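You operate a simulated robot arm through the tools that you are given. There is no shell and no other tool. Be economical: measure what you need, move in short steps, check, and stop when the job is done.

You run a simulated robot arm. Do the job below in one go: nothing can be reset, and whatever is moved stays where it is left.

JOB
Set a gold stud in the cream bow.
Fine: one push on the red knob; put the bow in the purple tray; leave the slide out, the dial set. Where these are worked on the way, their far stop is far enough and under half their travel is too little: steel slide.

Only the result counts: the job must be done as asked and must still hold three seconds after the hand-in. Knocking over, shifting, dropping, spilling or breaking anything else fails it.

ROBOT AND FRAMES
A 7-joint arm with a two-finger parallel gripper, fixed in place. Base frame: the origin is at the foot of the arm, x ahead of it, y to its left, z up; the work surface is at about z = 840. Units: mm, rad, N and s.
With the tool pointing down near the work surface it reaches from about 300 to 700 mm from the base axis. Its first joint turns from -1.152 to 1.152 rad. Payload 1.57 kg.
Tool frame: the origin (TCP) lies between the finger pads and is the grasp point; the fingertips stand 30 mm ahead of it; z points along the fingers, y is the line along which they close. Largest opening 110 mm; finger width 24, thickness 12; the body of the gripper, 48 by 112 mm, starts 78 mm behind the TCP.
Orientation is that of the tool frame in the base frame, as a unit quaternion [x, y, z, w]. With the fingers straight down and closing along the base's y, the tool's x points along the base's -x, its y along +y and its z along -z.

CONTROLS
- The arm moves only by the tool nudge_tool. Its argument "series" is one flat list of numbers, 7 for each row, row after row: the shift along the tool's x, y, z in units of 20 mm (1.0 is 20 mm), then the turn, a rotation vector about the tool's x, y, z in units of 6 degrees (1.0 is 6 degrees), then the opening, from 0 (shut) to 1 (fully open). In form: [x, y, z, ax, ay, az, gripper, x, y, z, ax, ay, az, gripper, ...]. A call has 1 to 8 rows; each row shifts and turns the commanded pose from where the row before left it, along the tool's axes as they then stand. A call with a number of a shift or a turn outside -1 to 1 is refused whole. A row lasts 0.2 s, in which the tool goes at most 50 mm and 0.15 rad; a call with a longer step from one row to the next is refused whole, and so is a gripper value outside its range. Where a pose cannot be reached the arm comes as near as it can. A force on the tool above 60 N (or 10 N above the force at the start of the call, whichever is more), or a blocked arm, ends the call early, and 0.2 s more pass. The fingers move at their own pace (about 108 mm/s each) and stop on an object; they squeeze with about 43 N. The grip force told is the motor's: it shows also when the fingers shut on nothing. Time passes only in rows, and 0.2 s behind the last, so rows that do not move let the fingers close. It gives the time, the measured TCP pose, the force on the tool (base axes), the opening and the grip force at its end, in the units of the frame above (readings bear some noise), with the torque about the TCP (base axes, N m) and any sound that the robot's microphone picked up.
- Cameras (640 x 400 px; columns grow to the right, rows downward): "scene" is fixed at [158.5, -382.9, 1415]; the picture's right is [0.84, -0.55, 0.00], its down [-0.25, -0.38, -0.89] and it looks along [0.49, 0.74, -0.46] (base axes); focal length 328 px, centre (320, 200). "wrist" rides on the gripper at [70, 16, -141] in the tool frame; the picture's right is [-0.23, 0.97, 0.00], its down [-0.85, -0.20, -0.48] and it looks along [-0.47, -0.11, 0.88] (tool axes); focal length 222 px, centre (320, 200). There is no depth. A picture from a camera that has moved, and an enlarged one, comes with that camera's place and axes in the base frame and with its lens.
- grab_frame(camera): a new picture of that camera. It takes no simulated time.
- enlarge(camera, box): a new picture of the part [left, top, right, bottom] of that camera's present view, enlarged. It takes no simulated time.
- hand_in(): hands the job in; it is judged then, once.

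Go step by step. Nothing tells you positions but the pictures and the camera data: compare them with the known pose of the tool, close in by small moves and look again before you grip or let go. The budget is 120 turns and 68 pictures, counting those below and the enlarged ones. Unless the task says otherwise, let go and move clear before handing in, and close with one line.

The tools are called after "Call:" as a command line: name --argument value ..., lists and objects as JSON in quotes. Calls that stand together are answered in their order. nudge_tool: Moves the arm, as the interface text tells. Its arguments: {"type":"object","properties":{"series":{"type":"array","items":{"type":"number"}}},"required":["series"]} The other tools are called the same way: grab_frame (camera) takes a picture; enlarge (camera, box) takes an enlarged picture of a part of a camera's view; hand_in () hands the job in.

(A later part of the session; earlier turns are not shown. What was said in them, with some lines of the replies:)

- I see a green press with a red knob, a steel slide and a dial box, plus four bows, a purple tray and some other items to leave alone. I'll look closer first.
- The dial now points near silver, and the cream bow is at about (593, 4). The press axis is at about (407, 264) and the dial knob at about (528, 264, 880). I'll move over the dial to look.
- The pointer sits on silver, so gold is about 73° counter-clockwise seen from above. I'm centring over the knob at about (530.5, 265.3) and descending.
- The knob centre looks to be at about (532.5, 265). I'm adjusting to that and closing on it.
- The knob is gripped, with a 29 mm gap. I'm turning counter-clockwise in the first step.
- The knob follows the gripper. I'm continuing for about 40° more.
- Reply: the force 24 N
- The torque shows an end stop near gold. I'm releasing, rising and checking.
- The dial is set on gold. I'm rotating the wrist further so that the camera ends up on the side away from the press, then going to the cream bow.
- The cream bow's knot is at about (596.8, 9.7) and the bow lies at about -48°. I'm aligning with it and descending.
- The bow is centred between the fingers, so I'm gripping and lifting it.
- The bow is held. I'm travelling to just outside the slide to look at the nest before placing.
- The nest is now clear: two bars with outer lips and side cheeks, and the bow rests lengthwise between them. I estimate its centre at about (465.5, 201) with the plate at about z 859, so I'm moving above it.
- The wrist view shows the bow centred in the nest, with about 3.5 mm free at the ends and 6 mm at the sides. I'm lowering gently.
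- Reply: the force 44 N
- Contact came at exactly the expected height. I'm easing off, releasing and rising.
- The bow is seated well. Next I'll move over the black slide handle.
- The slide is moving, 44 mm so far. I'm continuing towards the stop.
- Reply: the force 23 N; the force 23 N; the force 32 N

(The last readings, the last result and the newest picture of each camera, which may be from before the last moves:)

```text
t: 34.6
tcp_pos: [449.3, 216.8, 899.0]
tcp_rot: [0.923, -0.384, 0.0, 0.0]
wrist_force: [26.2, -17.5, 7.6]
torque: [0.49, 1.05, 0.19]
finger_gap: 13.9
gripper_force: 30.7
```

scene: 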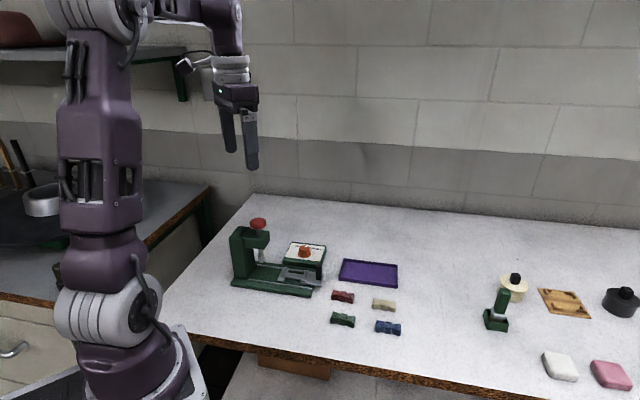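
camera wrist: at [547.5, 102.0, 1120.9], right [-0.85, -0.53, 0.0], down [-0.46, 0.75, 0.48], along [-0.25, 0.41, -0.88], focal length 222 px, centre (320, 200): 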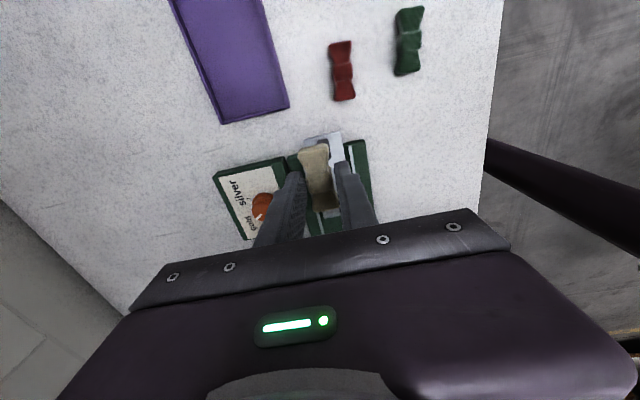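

The force is rising, so the slide is at its far stop. I'm opening, backing away and rising.

Call:
nudge_tool --series '[0, 0, 0, 0, 0, 0, 0.3, 0, 0, 0, 0, 0, 0, 0.36, 0.5, 0, 0, 0, 0, 0, 0.36, 0.7, 0, -0.5, 0, 0, 0, 0.36, 0.5, 0, -1, 0, 0, 0, 0.36, 0, 0, -1, 0, 0, 0, 0.36, 0, 0, -1, 0, 0, 0, 0.36]'

Call:
enlarge --camera "scene" --box '[225, 205, 345, 300]'

Call:
grab_frame --camera "wrist"

```text
t: 36.2
tcp_pos: [471.0, 193.4, 969.9]
tcp_rot: [0.924, -0.383, 0.001, 0.0]
wrist_force: [0.0, 0.2, 0.1]
torque: [-0.01, 0.0, 0.0]
finger_gap: 39.5
gripper_force: 0.1
```

```text
4.21 times, centred on (285, 252) of scene
camera zoom: at [158.5, -382.9, 1415.0], right [0.84, -0.55, 0.0], down [-0.25, -0.38, -0.89], along [0.49, 0.74, -0.46], focal length 1380 px, centre (467, -21)
```

zoom: 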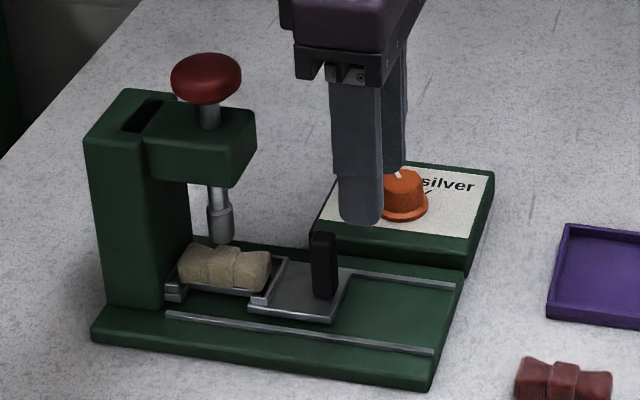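

```text
27 pictures are left
camera wrist: at [509.5, 133.0, 1111.1], right [-0.85, -0.53, 0.0], down [-0.46, 0.75, 0.48], along [-0.25, 0.41, -0.88], focal length 222 px, centre (320, 200)
```

wrist: 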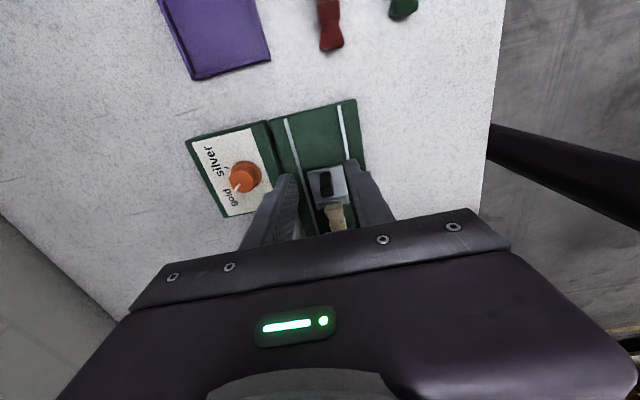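

The slide is in, with the knot under the punch. I'm going over the red knob with the fingers shut, staying high.

Call:
nudge_tool --series '[0, 0, -1, 0, 0, 0, 0.1, 0, 0, -1, 0, 0, 0, 0, 0, 0, -1, 0, 0, 0, 0, -0.9, 0, -1, 0, 0, 0, 0, -1, 0, -1, 0, 0, 0, 0, -1, 0, -0.5, 0, 0, 0, 0, -1, 0, 0, 0, 0, 0, 0, -0.93, 0, 0, 0, 0, 0, 0]'

Call:
enlarge --camera "wrist" --box '[240, 110, 400, 210]'

Call:
enlarge --camera "scene" --box '[205, 160, 325, 280]'

```text
t: 38.0
tcp_pos: [403.8, 260.7, 1079.0]
tcp_rot: [0.924, -0.383, 0.0, -0.001]
wrist_force: [-0.1, 0.1, -0.2]
torque: [-0.02, 0.0, 0.03]
finger_gap: 0.0
gripper_force: 20.6
```

```text
4.00 times, centred on (320, 160) of wrist
camera zoom: at [440.8, 201.0, 1221.1], right [-0.85, -0.53, 0.0], down [-0.46, 0.75, 0.48], along [-0.25, 0.41, -0.88], focal length 888 px, centre (320, 360)
```

zoom: 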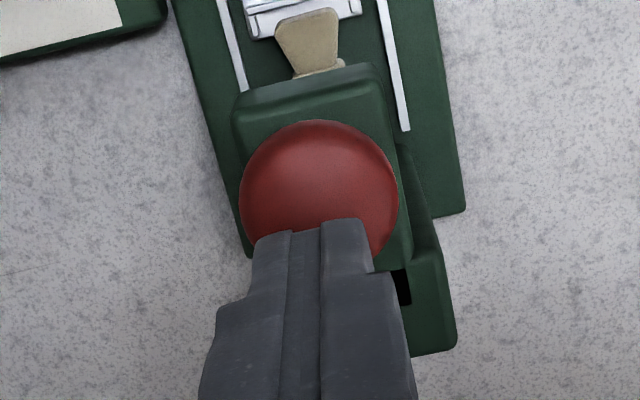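

```text
3.33 times, centred on (265, 220) of scene
camera zoom: at [158.5, -382.9, 1415.0], right [0.84, -0.55, 0.0], down [-0.25, -0.38, -0.89], along [0.49, 0.74, -0.46], focal length 1093 px, centre (503, 133)
```

zoom: 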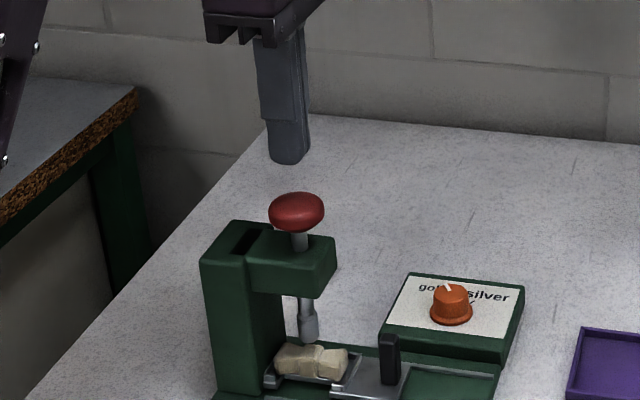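

Call:
nudge_tool --series '[-0.18, -0.08, 0.9, 0, 0, 0, 0, 0, 0, 0.9, 0, 0, 0, 0, 0, 0, 0, 0, 0, 0, 0]'

Call:
nudge_tool --series '[0, 0, 0.25, 0, 0, 0, 0, 0, 0, 0.25, 0, 0, 0, 0, 0, 0, 0.25, 0, 0, 0, 0]'

```text
t: 38.8
tcp_pos: [402.2, 266.7, 1042.3]
tcp_rot: [0.924, -0.382, 0.0, 0.0]
wrist_force: [1.0, 1.1, 3.0]
torque: [0.05, -0.03, 0.01]
finger_gap: 0.1
gripper_force: 20.9
```

```text
t: 39.6
tcp_pos: [401.2, 266.1, 1034.6]
tcp_rot: [0.924, -0.382, 0.003, -0.003]
wrist_force: [-10.1, -8.8, 25.8]
torque: [-0.16, 0.45, 0.09]
finger_gap: 0.0
gripper_force: 21.2
heard: click
stopped in row 3: the force on the tool passed its limit at 74 N (the readings are from after the stop); the commanded pose is now the measured one
```

A click was heard. I'll look before doing anything else.

Call:
enlarge --camera "scene" --box '[225, 190, 325, 290]'

```text
4.00 times, centred on (275, 240) of scene
camera zoom: at [157.9, -383.3, 1415.0], right [0.84, -0.55, 0.0], down [-0.25, -0.38, -0.89], along [0.49, 0.74, -0.46], focal length 1311 px, centre (500, 40)
```

zoom: 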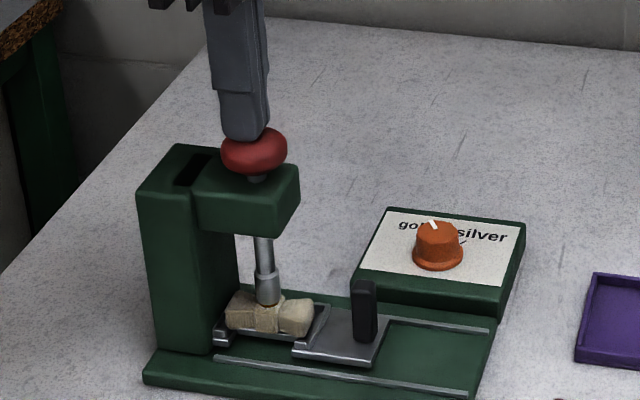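

The punch is fully down on the knot. I'm retreating straight up.

Call:
nudge_tool --series '[0, 0, -0.5, 0, 0, 0, 0, 0, 0, -1, 0, 0, 0, 0, 0, 0, -1, 0, 0, 0, 0, 0, 0, -1, 0, 0, 0, 0, 0.6, 0, 0, 0, 0, 0, 0, 1, 0, 0, 0, 0, 0, 0, 1, 0, 0, 0, 0, 0, 0.1, 1, 0, 0, 0, 0, 0, 0.36]'

Call:
enlarge --camera "scene" --box '[225, 190, 325, 290]'

```text
t: 41.4
tcp_pos: [453.1, 215.3, 1103.1]
tcp_rot: [0.924, -0.382, 0.002, -0.002]
wrist_force: [0.0, 0.3, 0.7]
torque: [0.02, 0.02, 0.01]
finger_gap: 39.2
gripper_force: 0.1
```

```text
4.00 times, centred on (275, 240) of scene
camera zoom: at [158.5, -382.9, 1415.0], right [0.84, -0.55, 0.0], down [-0.25, -0.38, -0.89], along [0.49, 0.74, -0.46], focal length 1311 px, centre (500, 40)
```

zoom: 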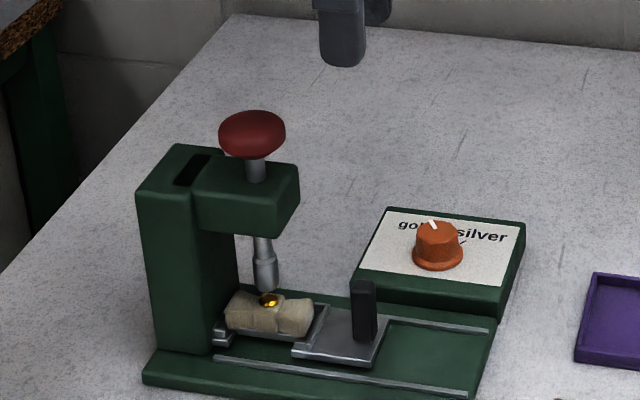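

The gold stud is set in the bow. I'm now returning to the handle to pull the slide out.

Call:
nudge_tool --series '[0.6, 0.085, 0.9, 0, 0, 0, 0.36, 0, 0, 1, 0, 0, 0, 0.36, 0, 0, 1, 0, 0, 0, 0.36, 0, 0, 1, 0, 0, 0, 0.36, 0, 0, 1, 0, 0, 0, 0.36, 0, 0, 1, 0, 0, 0, 0.36, 0, 0, 1, 0, 0, 0, 0.36, 0, 0, 0, 0, 0, 0, 0.36]'

Call:
enlarge --camera "wrist" --box '[240, 110, 400, 210]'

```text
t: 43.2
tcp_pos: [459.2, 206.3, 965.8]
tcp_rot: [0.924, -0.382, 0.003, -0.002]
wrist_force: [0.2, 0.1, -0.5]
torque: [-0.02, 0.01, 0.01]
finger_gap: 39.3
gripper_force: 0.1
```

```text
4.00 times, centred on (320, 160) of wrist
camera zoom: at [497.7, 145.5, 1107.8], right [-0.85, -0.53, -0.01], down [-0.47, 0.74, 0.48], along [-0.25, 0.41, -0.88], focal length 888 px, centre (320, 360)
```

zoom: 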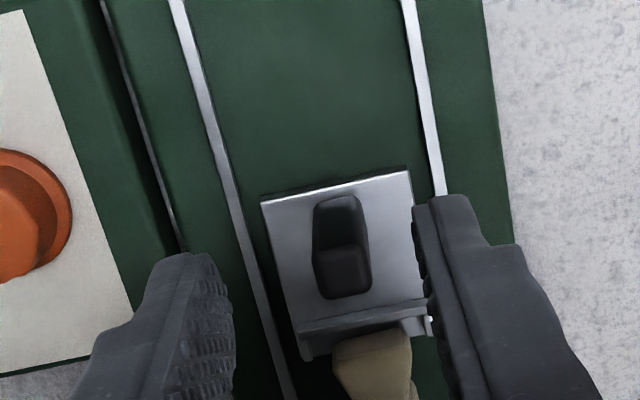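

Call:
nudge_tool --series '[0, 0.06, 1, 0, 0, 0, 0.36, 0, 0, 1, 0, 0, 0, 0.36, 0, 0, 1, 0, 0, 0, 0.36, 0, 0, 0.35, 0, 0, 0, 0.36, -0.6, 0, 0, 0, 0, 0, 0.36, 0, 0, 0, 0, 0, 0, 0.2, 0, 0, 0, 0, 0, 0, 0, 0, 0, 0, 0, 0, 0, 0]'

```text
t: 45.0
tcp_pos: [450.5, 214.1, 898.4]
tcp_rot: [0.924, -0.382, 0.002, -0.002]
wrist_force: [-3.2, -1.8, -0.1]
torque: [-0.79, 0.68, 0.03]
finger_gap: 13.8
gripper_force: 30.6
```

Call:
nudge_tool --series '[0.4, 0, 0, 0, 0, 0, 0, 0.6, 0, 0, 0, 0, 0, 0, 0.6, 0, 0, 0, 0, 0, 0, 0.6, 0, 0, 0, 0, 0, 0, 0.6, 0, 0, 0, 0, 0, 0, 0.6, 0, 0, 0, 0, 0, 0, 0.6, 0, 0, 0, 0, 0, 0, 0.3, 0, 0, 0, 0, 0, 0]'

Call:
enlarge --camera "scene" --box '[225, 205, 345, 300]'

```text
t: 46.8
tcp_pos: [511.5, 153.5, 897.9]
tcp_rot: [0.924, -0.382, 0.0, -0.002]
wrist_force: [-19.6, -5.3, -15.0]
torque: [-0.79, 0.34, -0.19]
finger_gap: 13.7
gripper_force: 30.2
```

```text
4.21 times, centred on (285, 252) of scene
camera zoom: at [158.3, -382.9, 1415.0], right [0.84, -0.55, 0.0], down [-0.25, -0.38, -0.89], along [0.49, 0.74, -0.46], focal length 1380 px, centre (467, -21)
```

zoom: 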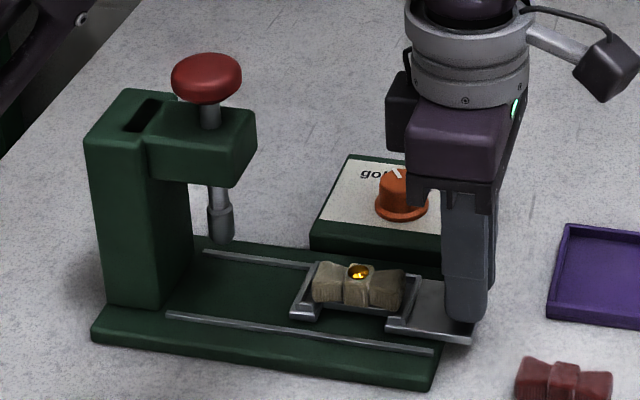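

The slide is back out with the gold-studded bow. I'm releasing, rising and moving over the nest.

Call:
nudge_tool --series '[0, 0, 0, 0, 0, 0, 0.3, 0, 0, 0, 0, 0, 0, 0.42, 0, 0, -1, 0, 0, 0, 0.42, 0, 0, -1, 0, 0, 0, 0.42, 0, 0, -1, 0, 0, 0, 0.42, -1, 0, -0.8, 0, 0, 0, 0.42, -1, 0, 0, 0, 0, 0, 0.42, -0.9, 0, 0, 0, 0, 0, 0.42]'

Call:
nudge_tool --series '[-0.42, 0, 0.4, 0, 0, 0, 0.42, 0, 0, 0, 0, 0, 0, 0.42]'

Call:
enlarge --camera "wrist" --box '[240, 110, 400, 210]'

```text
t: 48.6
tcp_pos: [470.5, 193.8, 974.4]
tcp_rot: [0.924, -0.383, 0.003, -0.002]
wrist_force: [0.0, -0.4, 0.6]
torque: [0.03, 0.01, 0.0]
finger_gap: 45.9
gripper_force: 0.0
```

```text
t: 49.2
tcp_pos: [464.8, 199.3, 968.4]
tcp_rot: [0.924, -0.383, 0.003, -0.002]
wrist_force: [0.4, 0.1, -0.2]
torque: [0.0, 0.01, 0.0]
finger_gap: 46.0
gripper_force: 0.1
```

```text
4.00 times, centred on (320, 160) of wrist
camera zoom: at [501.9, 138.9, 1109.0], right [-0.85, -0.53, -0.01], down [-0.47, 0.74, 0.48], along [-0.25, 0.41, -0.88], focal length 888 px, centre (320, 360)
```

zoom: 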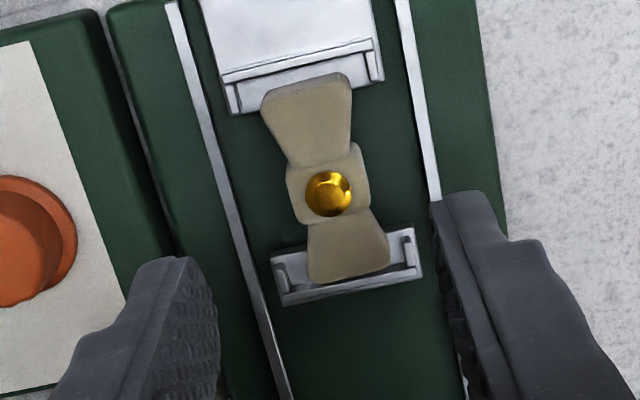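

Call:
nudge_tool --series '[-0.1, 0.07, 0.9, 0, 0, 0, 0.42, 0, 0, 0.9, 0, 0, 0, 0.42, 0, 0, 0.9, 0, 0, 0, 0.42, 0, 0, 0.9, 0, 0, 0, 0.42, 0, 0, 0, 0, 0, 0, 0.42]'

Call:
enlarge --camera "wrist" --box '[240, 130, 400, 230]'

```text
t: 50.4
tcp_pos: [463.5, 199.8, 894.9]
tcp_rot: [0.924, -0.382, 0.003, -0.002]
wrist_force: [-0.4, 0.1, -0.6]
torque: [-0.01, -0.02, -0.03]
finger_gap: 46.1
gripper_force: 0.0
```

```text
4.00 times, centred on (320, 180) of wrist
camera zoom: at [500.1, 138.7, 1036.6], right [-0.85, -0.53, -0.01], down [-0.47, 0.74, 0.48], along [-0.25, 0.41, -0.88], focal length 888 px, centre (320, 280)
```

zoom: 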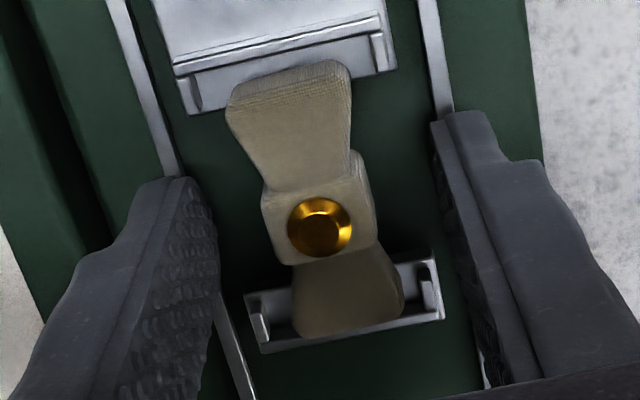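

Well aligned. I'm gripping and lifting straight up.

Call:
nudge_tool --series '[0, 0, 0, 0, 0, 0, 0.3, 0, 0, 0, 0, 0, 0, 0.15, 0, 0, 0, 0, 0, 0, 0, 0, 0, 0, 0, 0, 0, 0, 0, 0, -0.7, 0, 0, 0, 0, 0, 0, -1, 0, 0, 0, 0, 0, 0, -1, 0, 0, 0, 0, 0, 0, -1, 0, 0, 0, 0]'

Call:
enlarge --camera "scene" --box '[265, 205, 415, 305]'

```text
t: 52.2
tcp_pos: [461.8, 198.8, 968.3]
tcp_rot: [0.924, -0.382, 0.003, -0.002]
wrist_force: [0.1, -0.2, -0.3]
torque: [-0.03, -0.02, -0.01]
finger_gap: 25.3
gripper_force: 37.2
```

```text
4.00 times, centred on (340, 255) of scene
camera zoom: at [158.5, -382.9, 1415.0], right [0.84, -0.55, 0.0], down [-0.25, -0.38, -0.89], along [0.49, 0.74, -0.46], focal length 1311 px, centre (240, -20)
```

zoom: 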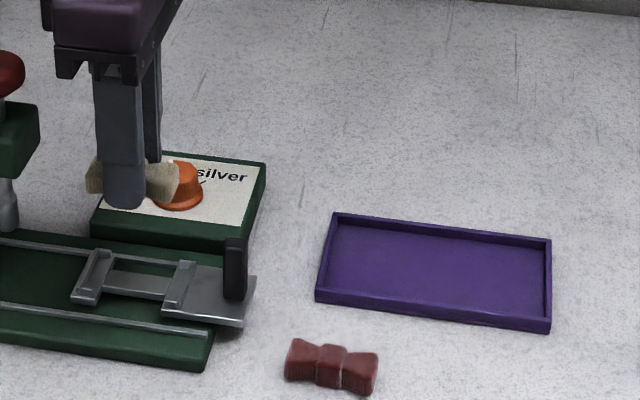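

The bow is lifted and the slide stays out. The tray centre is at about (645, 116), so I'm carrying the bow there.

Call:
nudge_tool --series '[1, -0.35, 0, 0, 0, 0, 0, 1, -0.35, 0, 0, 0, 0, 0, 1, -0.35, 0, 0, 0, 0, 0, 1, -0.35, 0, 0, 0, 0, 0, 1, -0.35, 0, 0, 0, 0, 0, 1, -0.35, 0, 0, 0, 0, 0, 1, -0.35, 0, 0, 0, 0, 0, 1, -0.35, 0, 0, 0, 0, 0]'

Call:
nudge_tool --series '[0.65, -0.25, 0, 0, 0, 0, 0, 0.65, -0.24, 0.8, 0, 0, 0, 0, 0, 0, 0.8, 0, 0, 0, 0, 0, 0, 0, 0, 0, 0, 0]'

Call:
grab_frame --camera "wrist"

Call:
enlarge --camera "scene" --box '[315, 205, 435, 305]'

```text
t: 54.0
tcp_pos: [616.1, 125.1, 969.9]
tcp_rot: [0.924, -0.382, 0.004, -0.002]
wrist_force: [0.1, -0.4, -0.6]
torque: [-0.01, 0.01, 0.0]
finger_gap: 25.4
gripper_force: 37.1
```

```text
t: 55.0
tcp_pos: [642.0, 115.5, 939.0]
tcp_rot: [0.924, -0.382, 0.003, -0.002]
wrist_force: [0.8, 0.4, -0.5]
torque: [0.02, 0.02, 0.0]
finger_gap: 25.4
gripper_force: 36.7
```

```text
17 pictures are left
camera wrist: at [679.1, 54.9, 1080.3], right [-0.85, -0.53, -0.01], down [-0.47, 0.74, 0.48], along [-0.25, 0.41, -0.88], focal length 222 px, centre (320, 200)
```

wrist: 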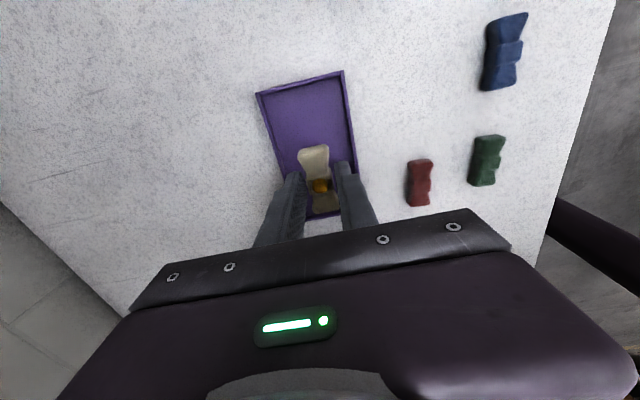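

```text
4.00 times, centred on (375, 255) of scene
camera zoom: at [158.5, -382.9, 1415.0], right [0.84, -0.55, 0.0], down [-0.25, -0.38, -0.89], along [0.49, 0.74, -0.46], focal length 1311 px, centre (100, -20)
```

zoom: 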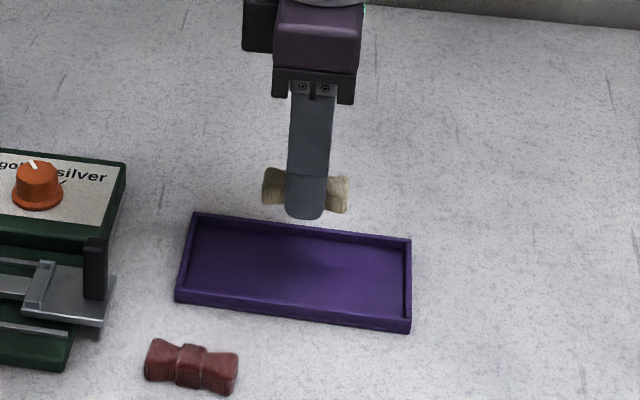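

Call:
nudge_tool --series '[-0.1, -0.15, 0.9, 0, 0, 0, 0, 0, 0, 0.9, 0, 0, 0, 0, 0, 0, 0.8, 0, 0, 0, 0, 0, 0, 0, 0, 0, 0, 0]'

Call:
enlarge --camera "scene" --box '[315, 205, 435, 305]'

```text
t: 56.0
tcp_pos: [641.4, 117.5, 883.9]
tcp_rot: [0.925, -0.381, 0.003, -0.002]
wrist_force: [-0.4, -0.5, -0.6]
torque: [0.04, -0.02, -0.01]
finger_gap: 25.4
gripper_force: 36.7
```

```text
4.00 times, centred on (375, 255) of scene
camera zoom: at [158.5, -382.9, 1415.0], right [0.84, -0.55, 0.0], down [-0.25, -0.38, -0.89], along [0.49, 0.74, -0.46], focal length 1311 px, centre (100, -20)
```

zoom: 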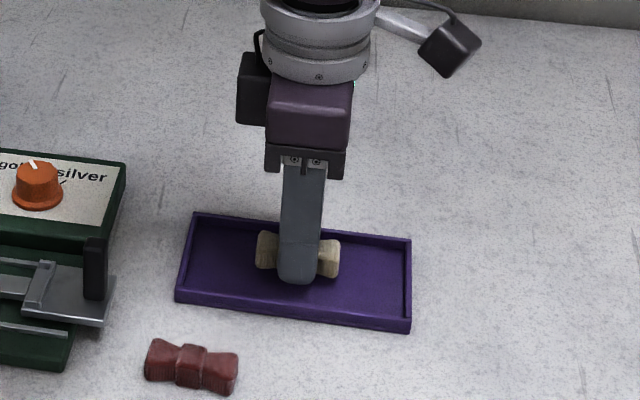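

Call:
nudge_tool --series '[0, 0, 0.08, 0, 0, 0, 0, 0, 0, 0, 0, 0, 0, 0]'

Call:
nudge_tool --series '[0, 0, 0.07, 0, 0, 0, 0, 0, 0, 0, 0, 0, 0, 0]'

```text
t: 56.6
tcp_pos: [641.9, 117.4, 884.3]
tcp_rot: [0.924, -0.382, 0.004, -0.002]
wrist_force: [-0.5, 0.6, -0.7]
torque: [0.02, 0.0, 0.03]
finger_gap: 25.5
gripper_force: 36.4
```

```text
t: 57.2
tcp_pos: [642.7, 117.8, 882.9]
tcp_rot: [0.924, -0.382, 0.003, -0.003]
wrist_force: [-0.1, 0.6, 0.0]
torque: [-0.02, 0.03, 0.01]
finger_gap: 25.3
gripper_force: 36.7
```

Call:
nudge_tool --series '[0, 0, 0.08, 0, 0, 0, 0, 0, 0, 0, 0, 0, 0, 0]'

Call:
nudge_tool --series '[0, 0, 0.05, 0, 0, 0, 0, 0, 0, 0, 0, 0, 0, 0]'

```text
t: 57.8
tcp_pos: [642.0, 119.3, 880.9]
tcp_rot: [0.924, -0.383, 0.003, -0.003]
wrist_force: [0.0, -0.3, 0.2]
torque: [0.01, 0.01, -0.05]
finger_gap: 25.5
gripper_force: 36.8
```

```text
t: 58.4
tcp_pos: [641.7, 118.6, 879.7]
tcp_rot: [0.924, -0.383, 0.003, -0.003]
wrist_force: [0.4, -0.5, 0.2]
torque: [-0.01, 0.0, 0.02]
finger_gap: 25.5
gripper_force: 36.6
```

Call:
nudge_tool --series '[0, 0, 0.06, 0, 0, 0, 0, 0, 0, 0, 0, 0, 0, 0]'

Call:
enlarge --camera "scene" --box '[345, 230, 405, 280]'

```text
t: 59.0
tcp_pos: [642.2, 118.9, 878.8]
tcp_rot: [0.924, -0.383, 0.003, -0.003]
wrist_force: [0.2, 0.5, -0.6]
torque: [0.0, -0.03, -0.03]
finger_gap: 25.6
gripper_force: 35.9
```

```text
8.00 times, centred on (375, 255) of scene
camera zoom: at [158.5, -382.9, 1415.0], right [0.84, -0.55, 0.0], down [-0.25, -0.38, -0.89], along [0.49, 0.74, -0.46], focal length 2622 px, centre (-120, -240)
```

zoom: 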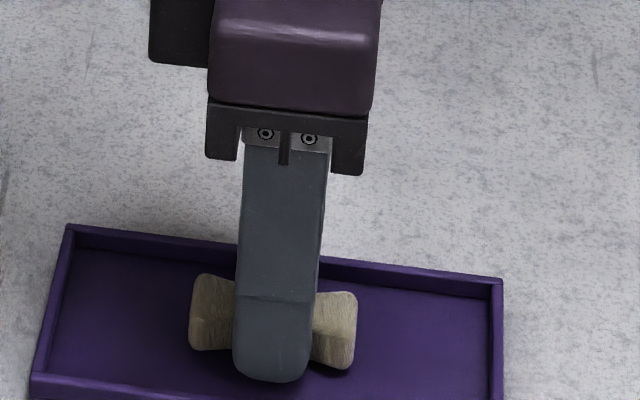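

Call:
nudge_tool --series '[0, 0, 0.06, 0, 0, 0, 0, 0, 0, 0, 0, 0, 0, 0]'

Call:
nudge_tool --series '[0, 0, 0.05, 0, 0, 0, 0, 0, 0, 0, 0, 0, 0, 0]'

```text
t: 59.6
tcp_pos: [642.5, 119.3, 878.3]
tcp_rot: [0.924, -0.383, 0.003, -0.003]
wrist_force: [-0.5, 1.0, -0.4]
torque: [-0.02, -0.01, 0.0]
finger_gap: 25.3
gripper_force: 37.4
```

```text
t: 60.2
tcp_pos: [642.0, 118.4, 876.5]
tcp_rot: [0.924, -0.382, 0.002, -0.002]
wrist_force: [-0.4, -0.8, 1.3]
torque: [-0.06, 0.05, 0.03]
finger_gap: 25.3
gripper_force: 37.0
```

Call:
nudge_tool --series '[0, 0, 0.04, 0, 0, 0, 0, 0, 0, 0, 0, 0, 0, 0]'

```text
t: 60.8
tcp_pos: [641.5, 119.4, 876.5]
tcp_rot: [0.925, -0.381, 0.003, -0.004]
wrist_force: [1.2, 2.1, 9.0]
torque: [0.07, 0.06, -0.03]
finger_gap: 25.5
gripper_force: 36.9
```

The bow is touching the tray floor with a light force. I'm releasing and rising.

Call:
nudge_tool --series '[0, 0, 0, 0, 0, 0, 0.3, 0, 0, 0, 0, 0, 0, 0.36, 0, 0, -0.4, 0, 0, 0, 0.36, 0, 0, -0.9, 0, 0, 0, 0.36, 0, 0, -1, 0, 0, 0, 0.36, 0, 0, -1, 0, 0, 0, 0.36, 0, 0, -1, 0, 0, 0, 0.36, 0, 0, -1, 0, 0, 0, 0.36]'

Call:
grab_frame --camera "scene"

Call:
enlarge --camera "scene" --box '[225, 205, 425, 345]'

```text
t: 62.6
tcp_pos: [641.5, 121.4, 982.0]
tcp_rot: [0.924, -0.382, 0.003, -0.002]
wrist_force: [0.0, -1.0, 0.6]
torque: [0.02, 0.03, -0.02]
finger_gap: 39.4
gripper_force: 0.1
```

```text
13 pictures are left
```

scene: 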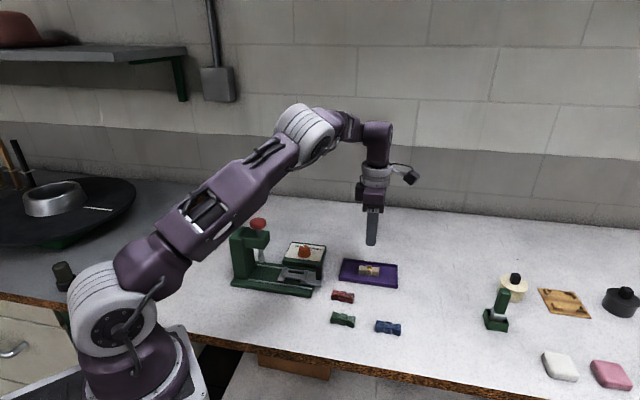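

```text
2.86 times, centred on (325, 275) of scene
camera zoom: at [158.5, -382.9, 1415.0], right [0.84, -0.55, 0.0], down [-0.25, -0.38, -0.89], along [0.49, 0.74, -0.46], focal length 937 px, centre (306, -14)
```

zoom: 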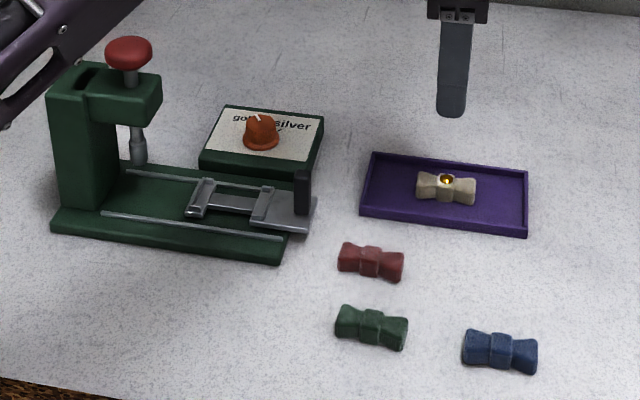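

The bow with its gold stud lies in the tray, the slide is out, the dial is on gold and the arm is clear. I'm handing in.

Call:
hand_in

```text
The job is handed in.
```

The cream bow now has its gold stud and lies in the purple tray, with the red knob pushed once, the slide left out and the dial left on gold.
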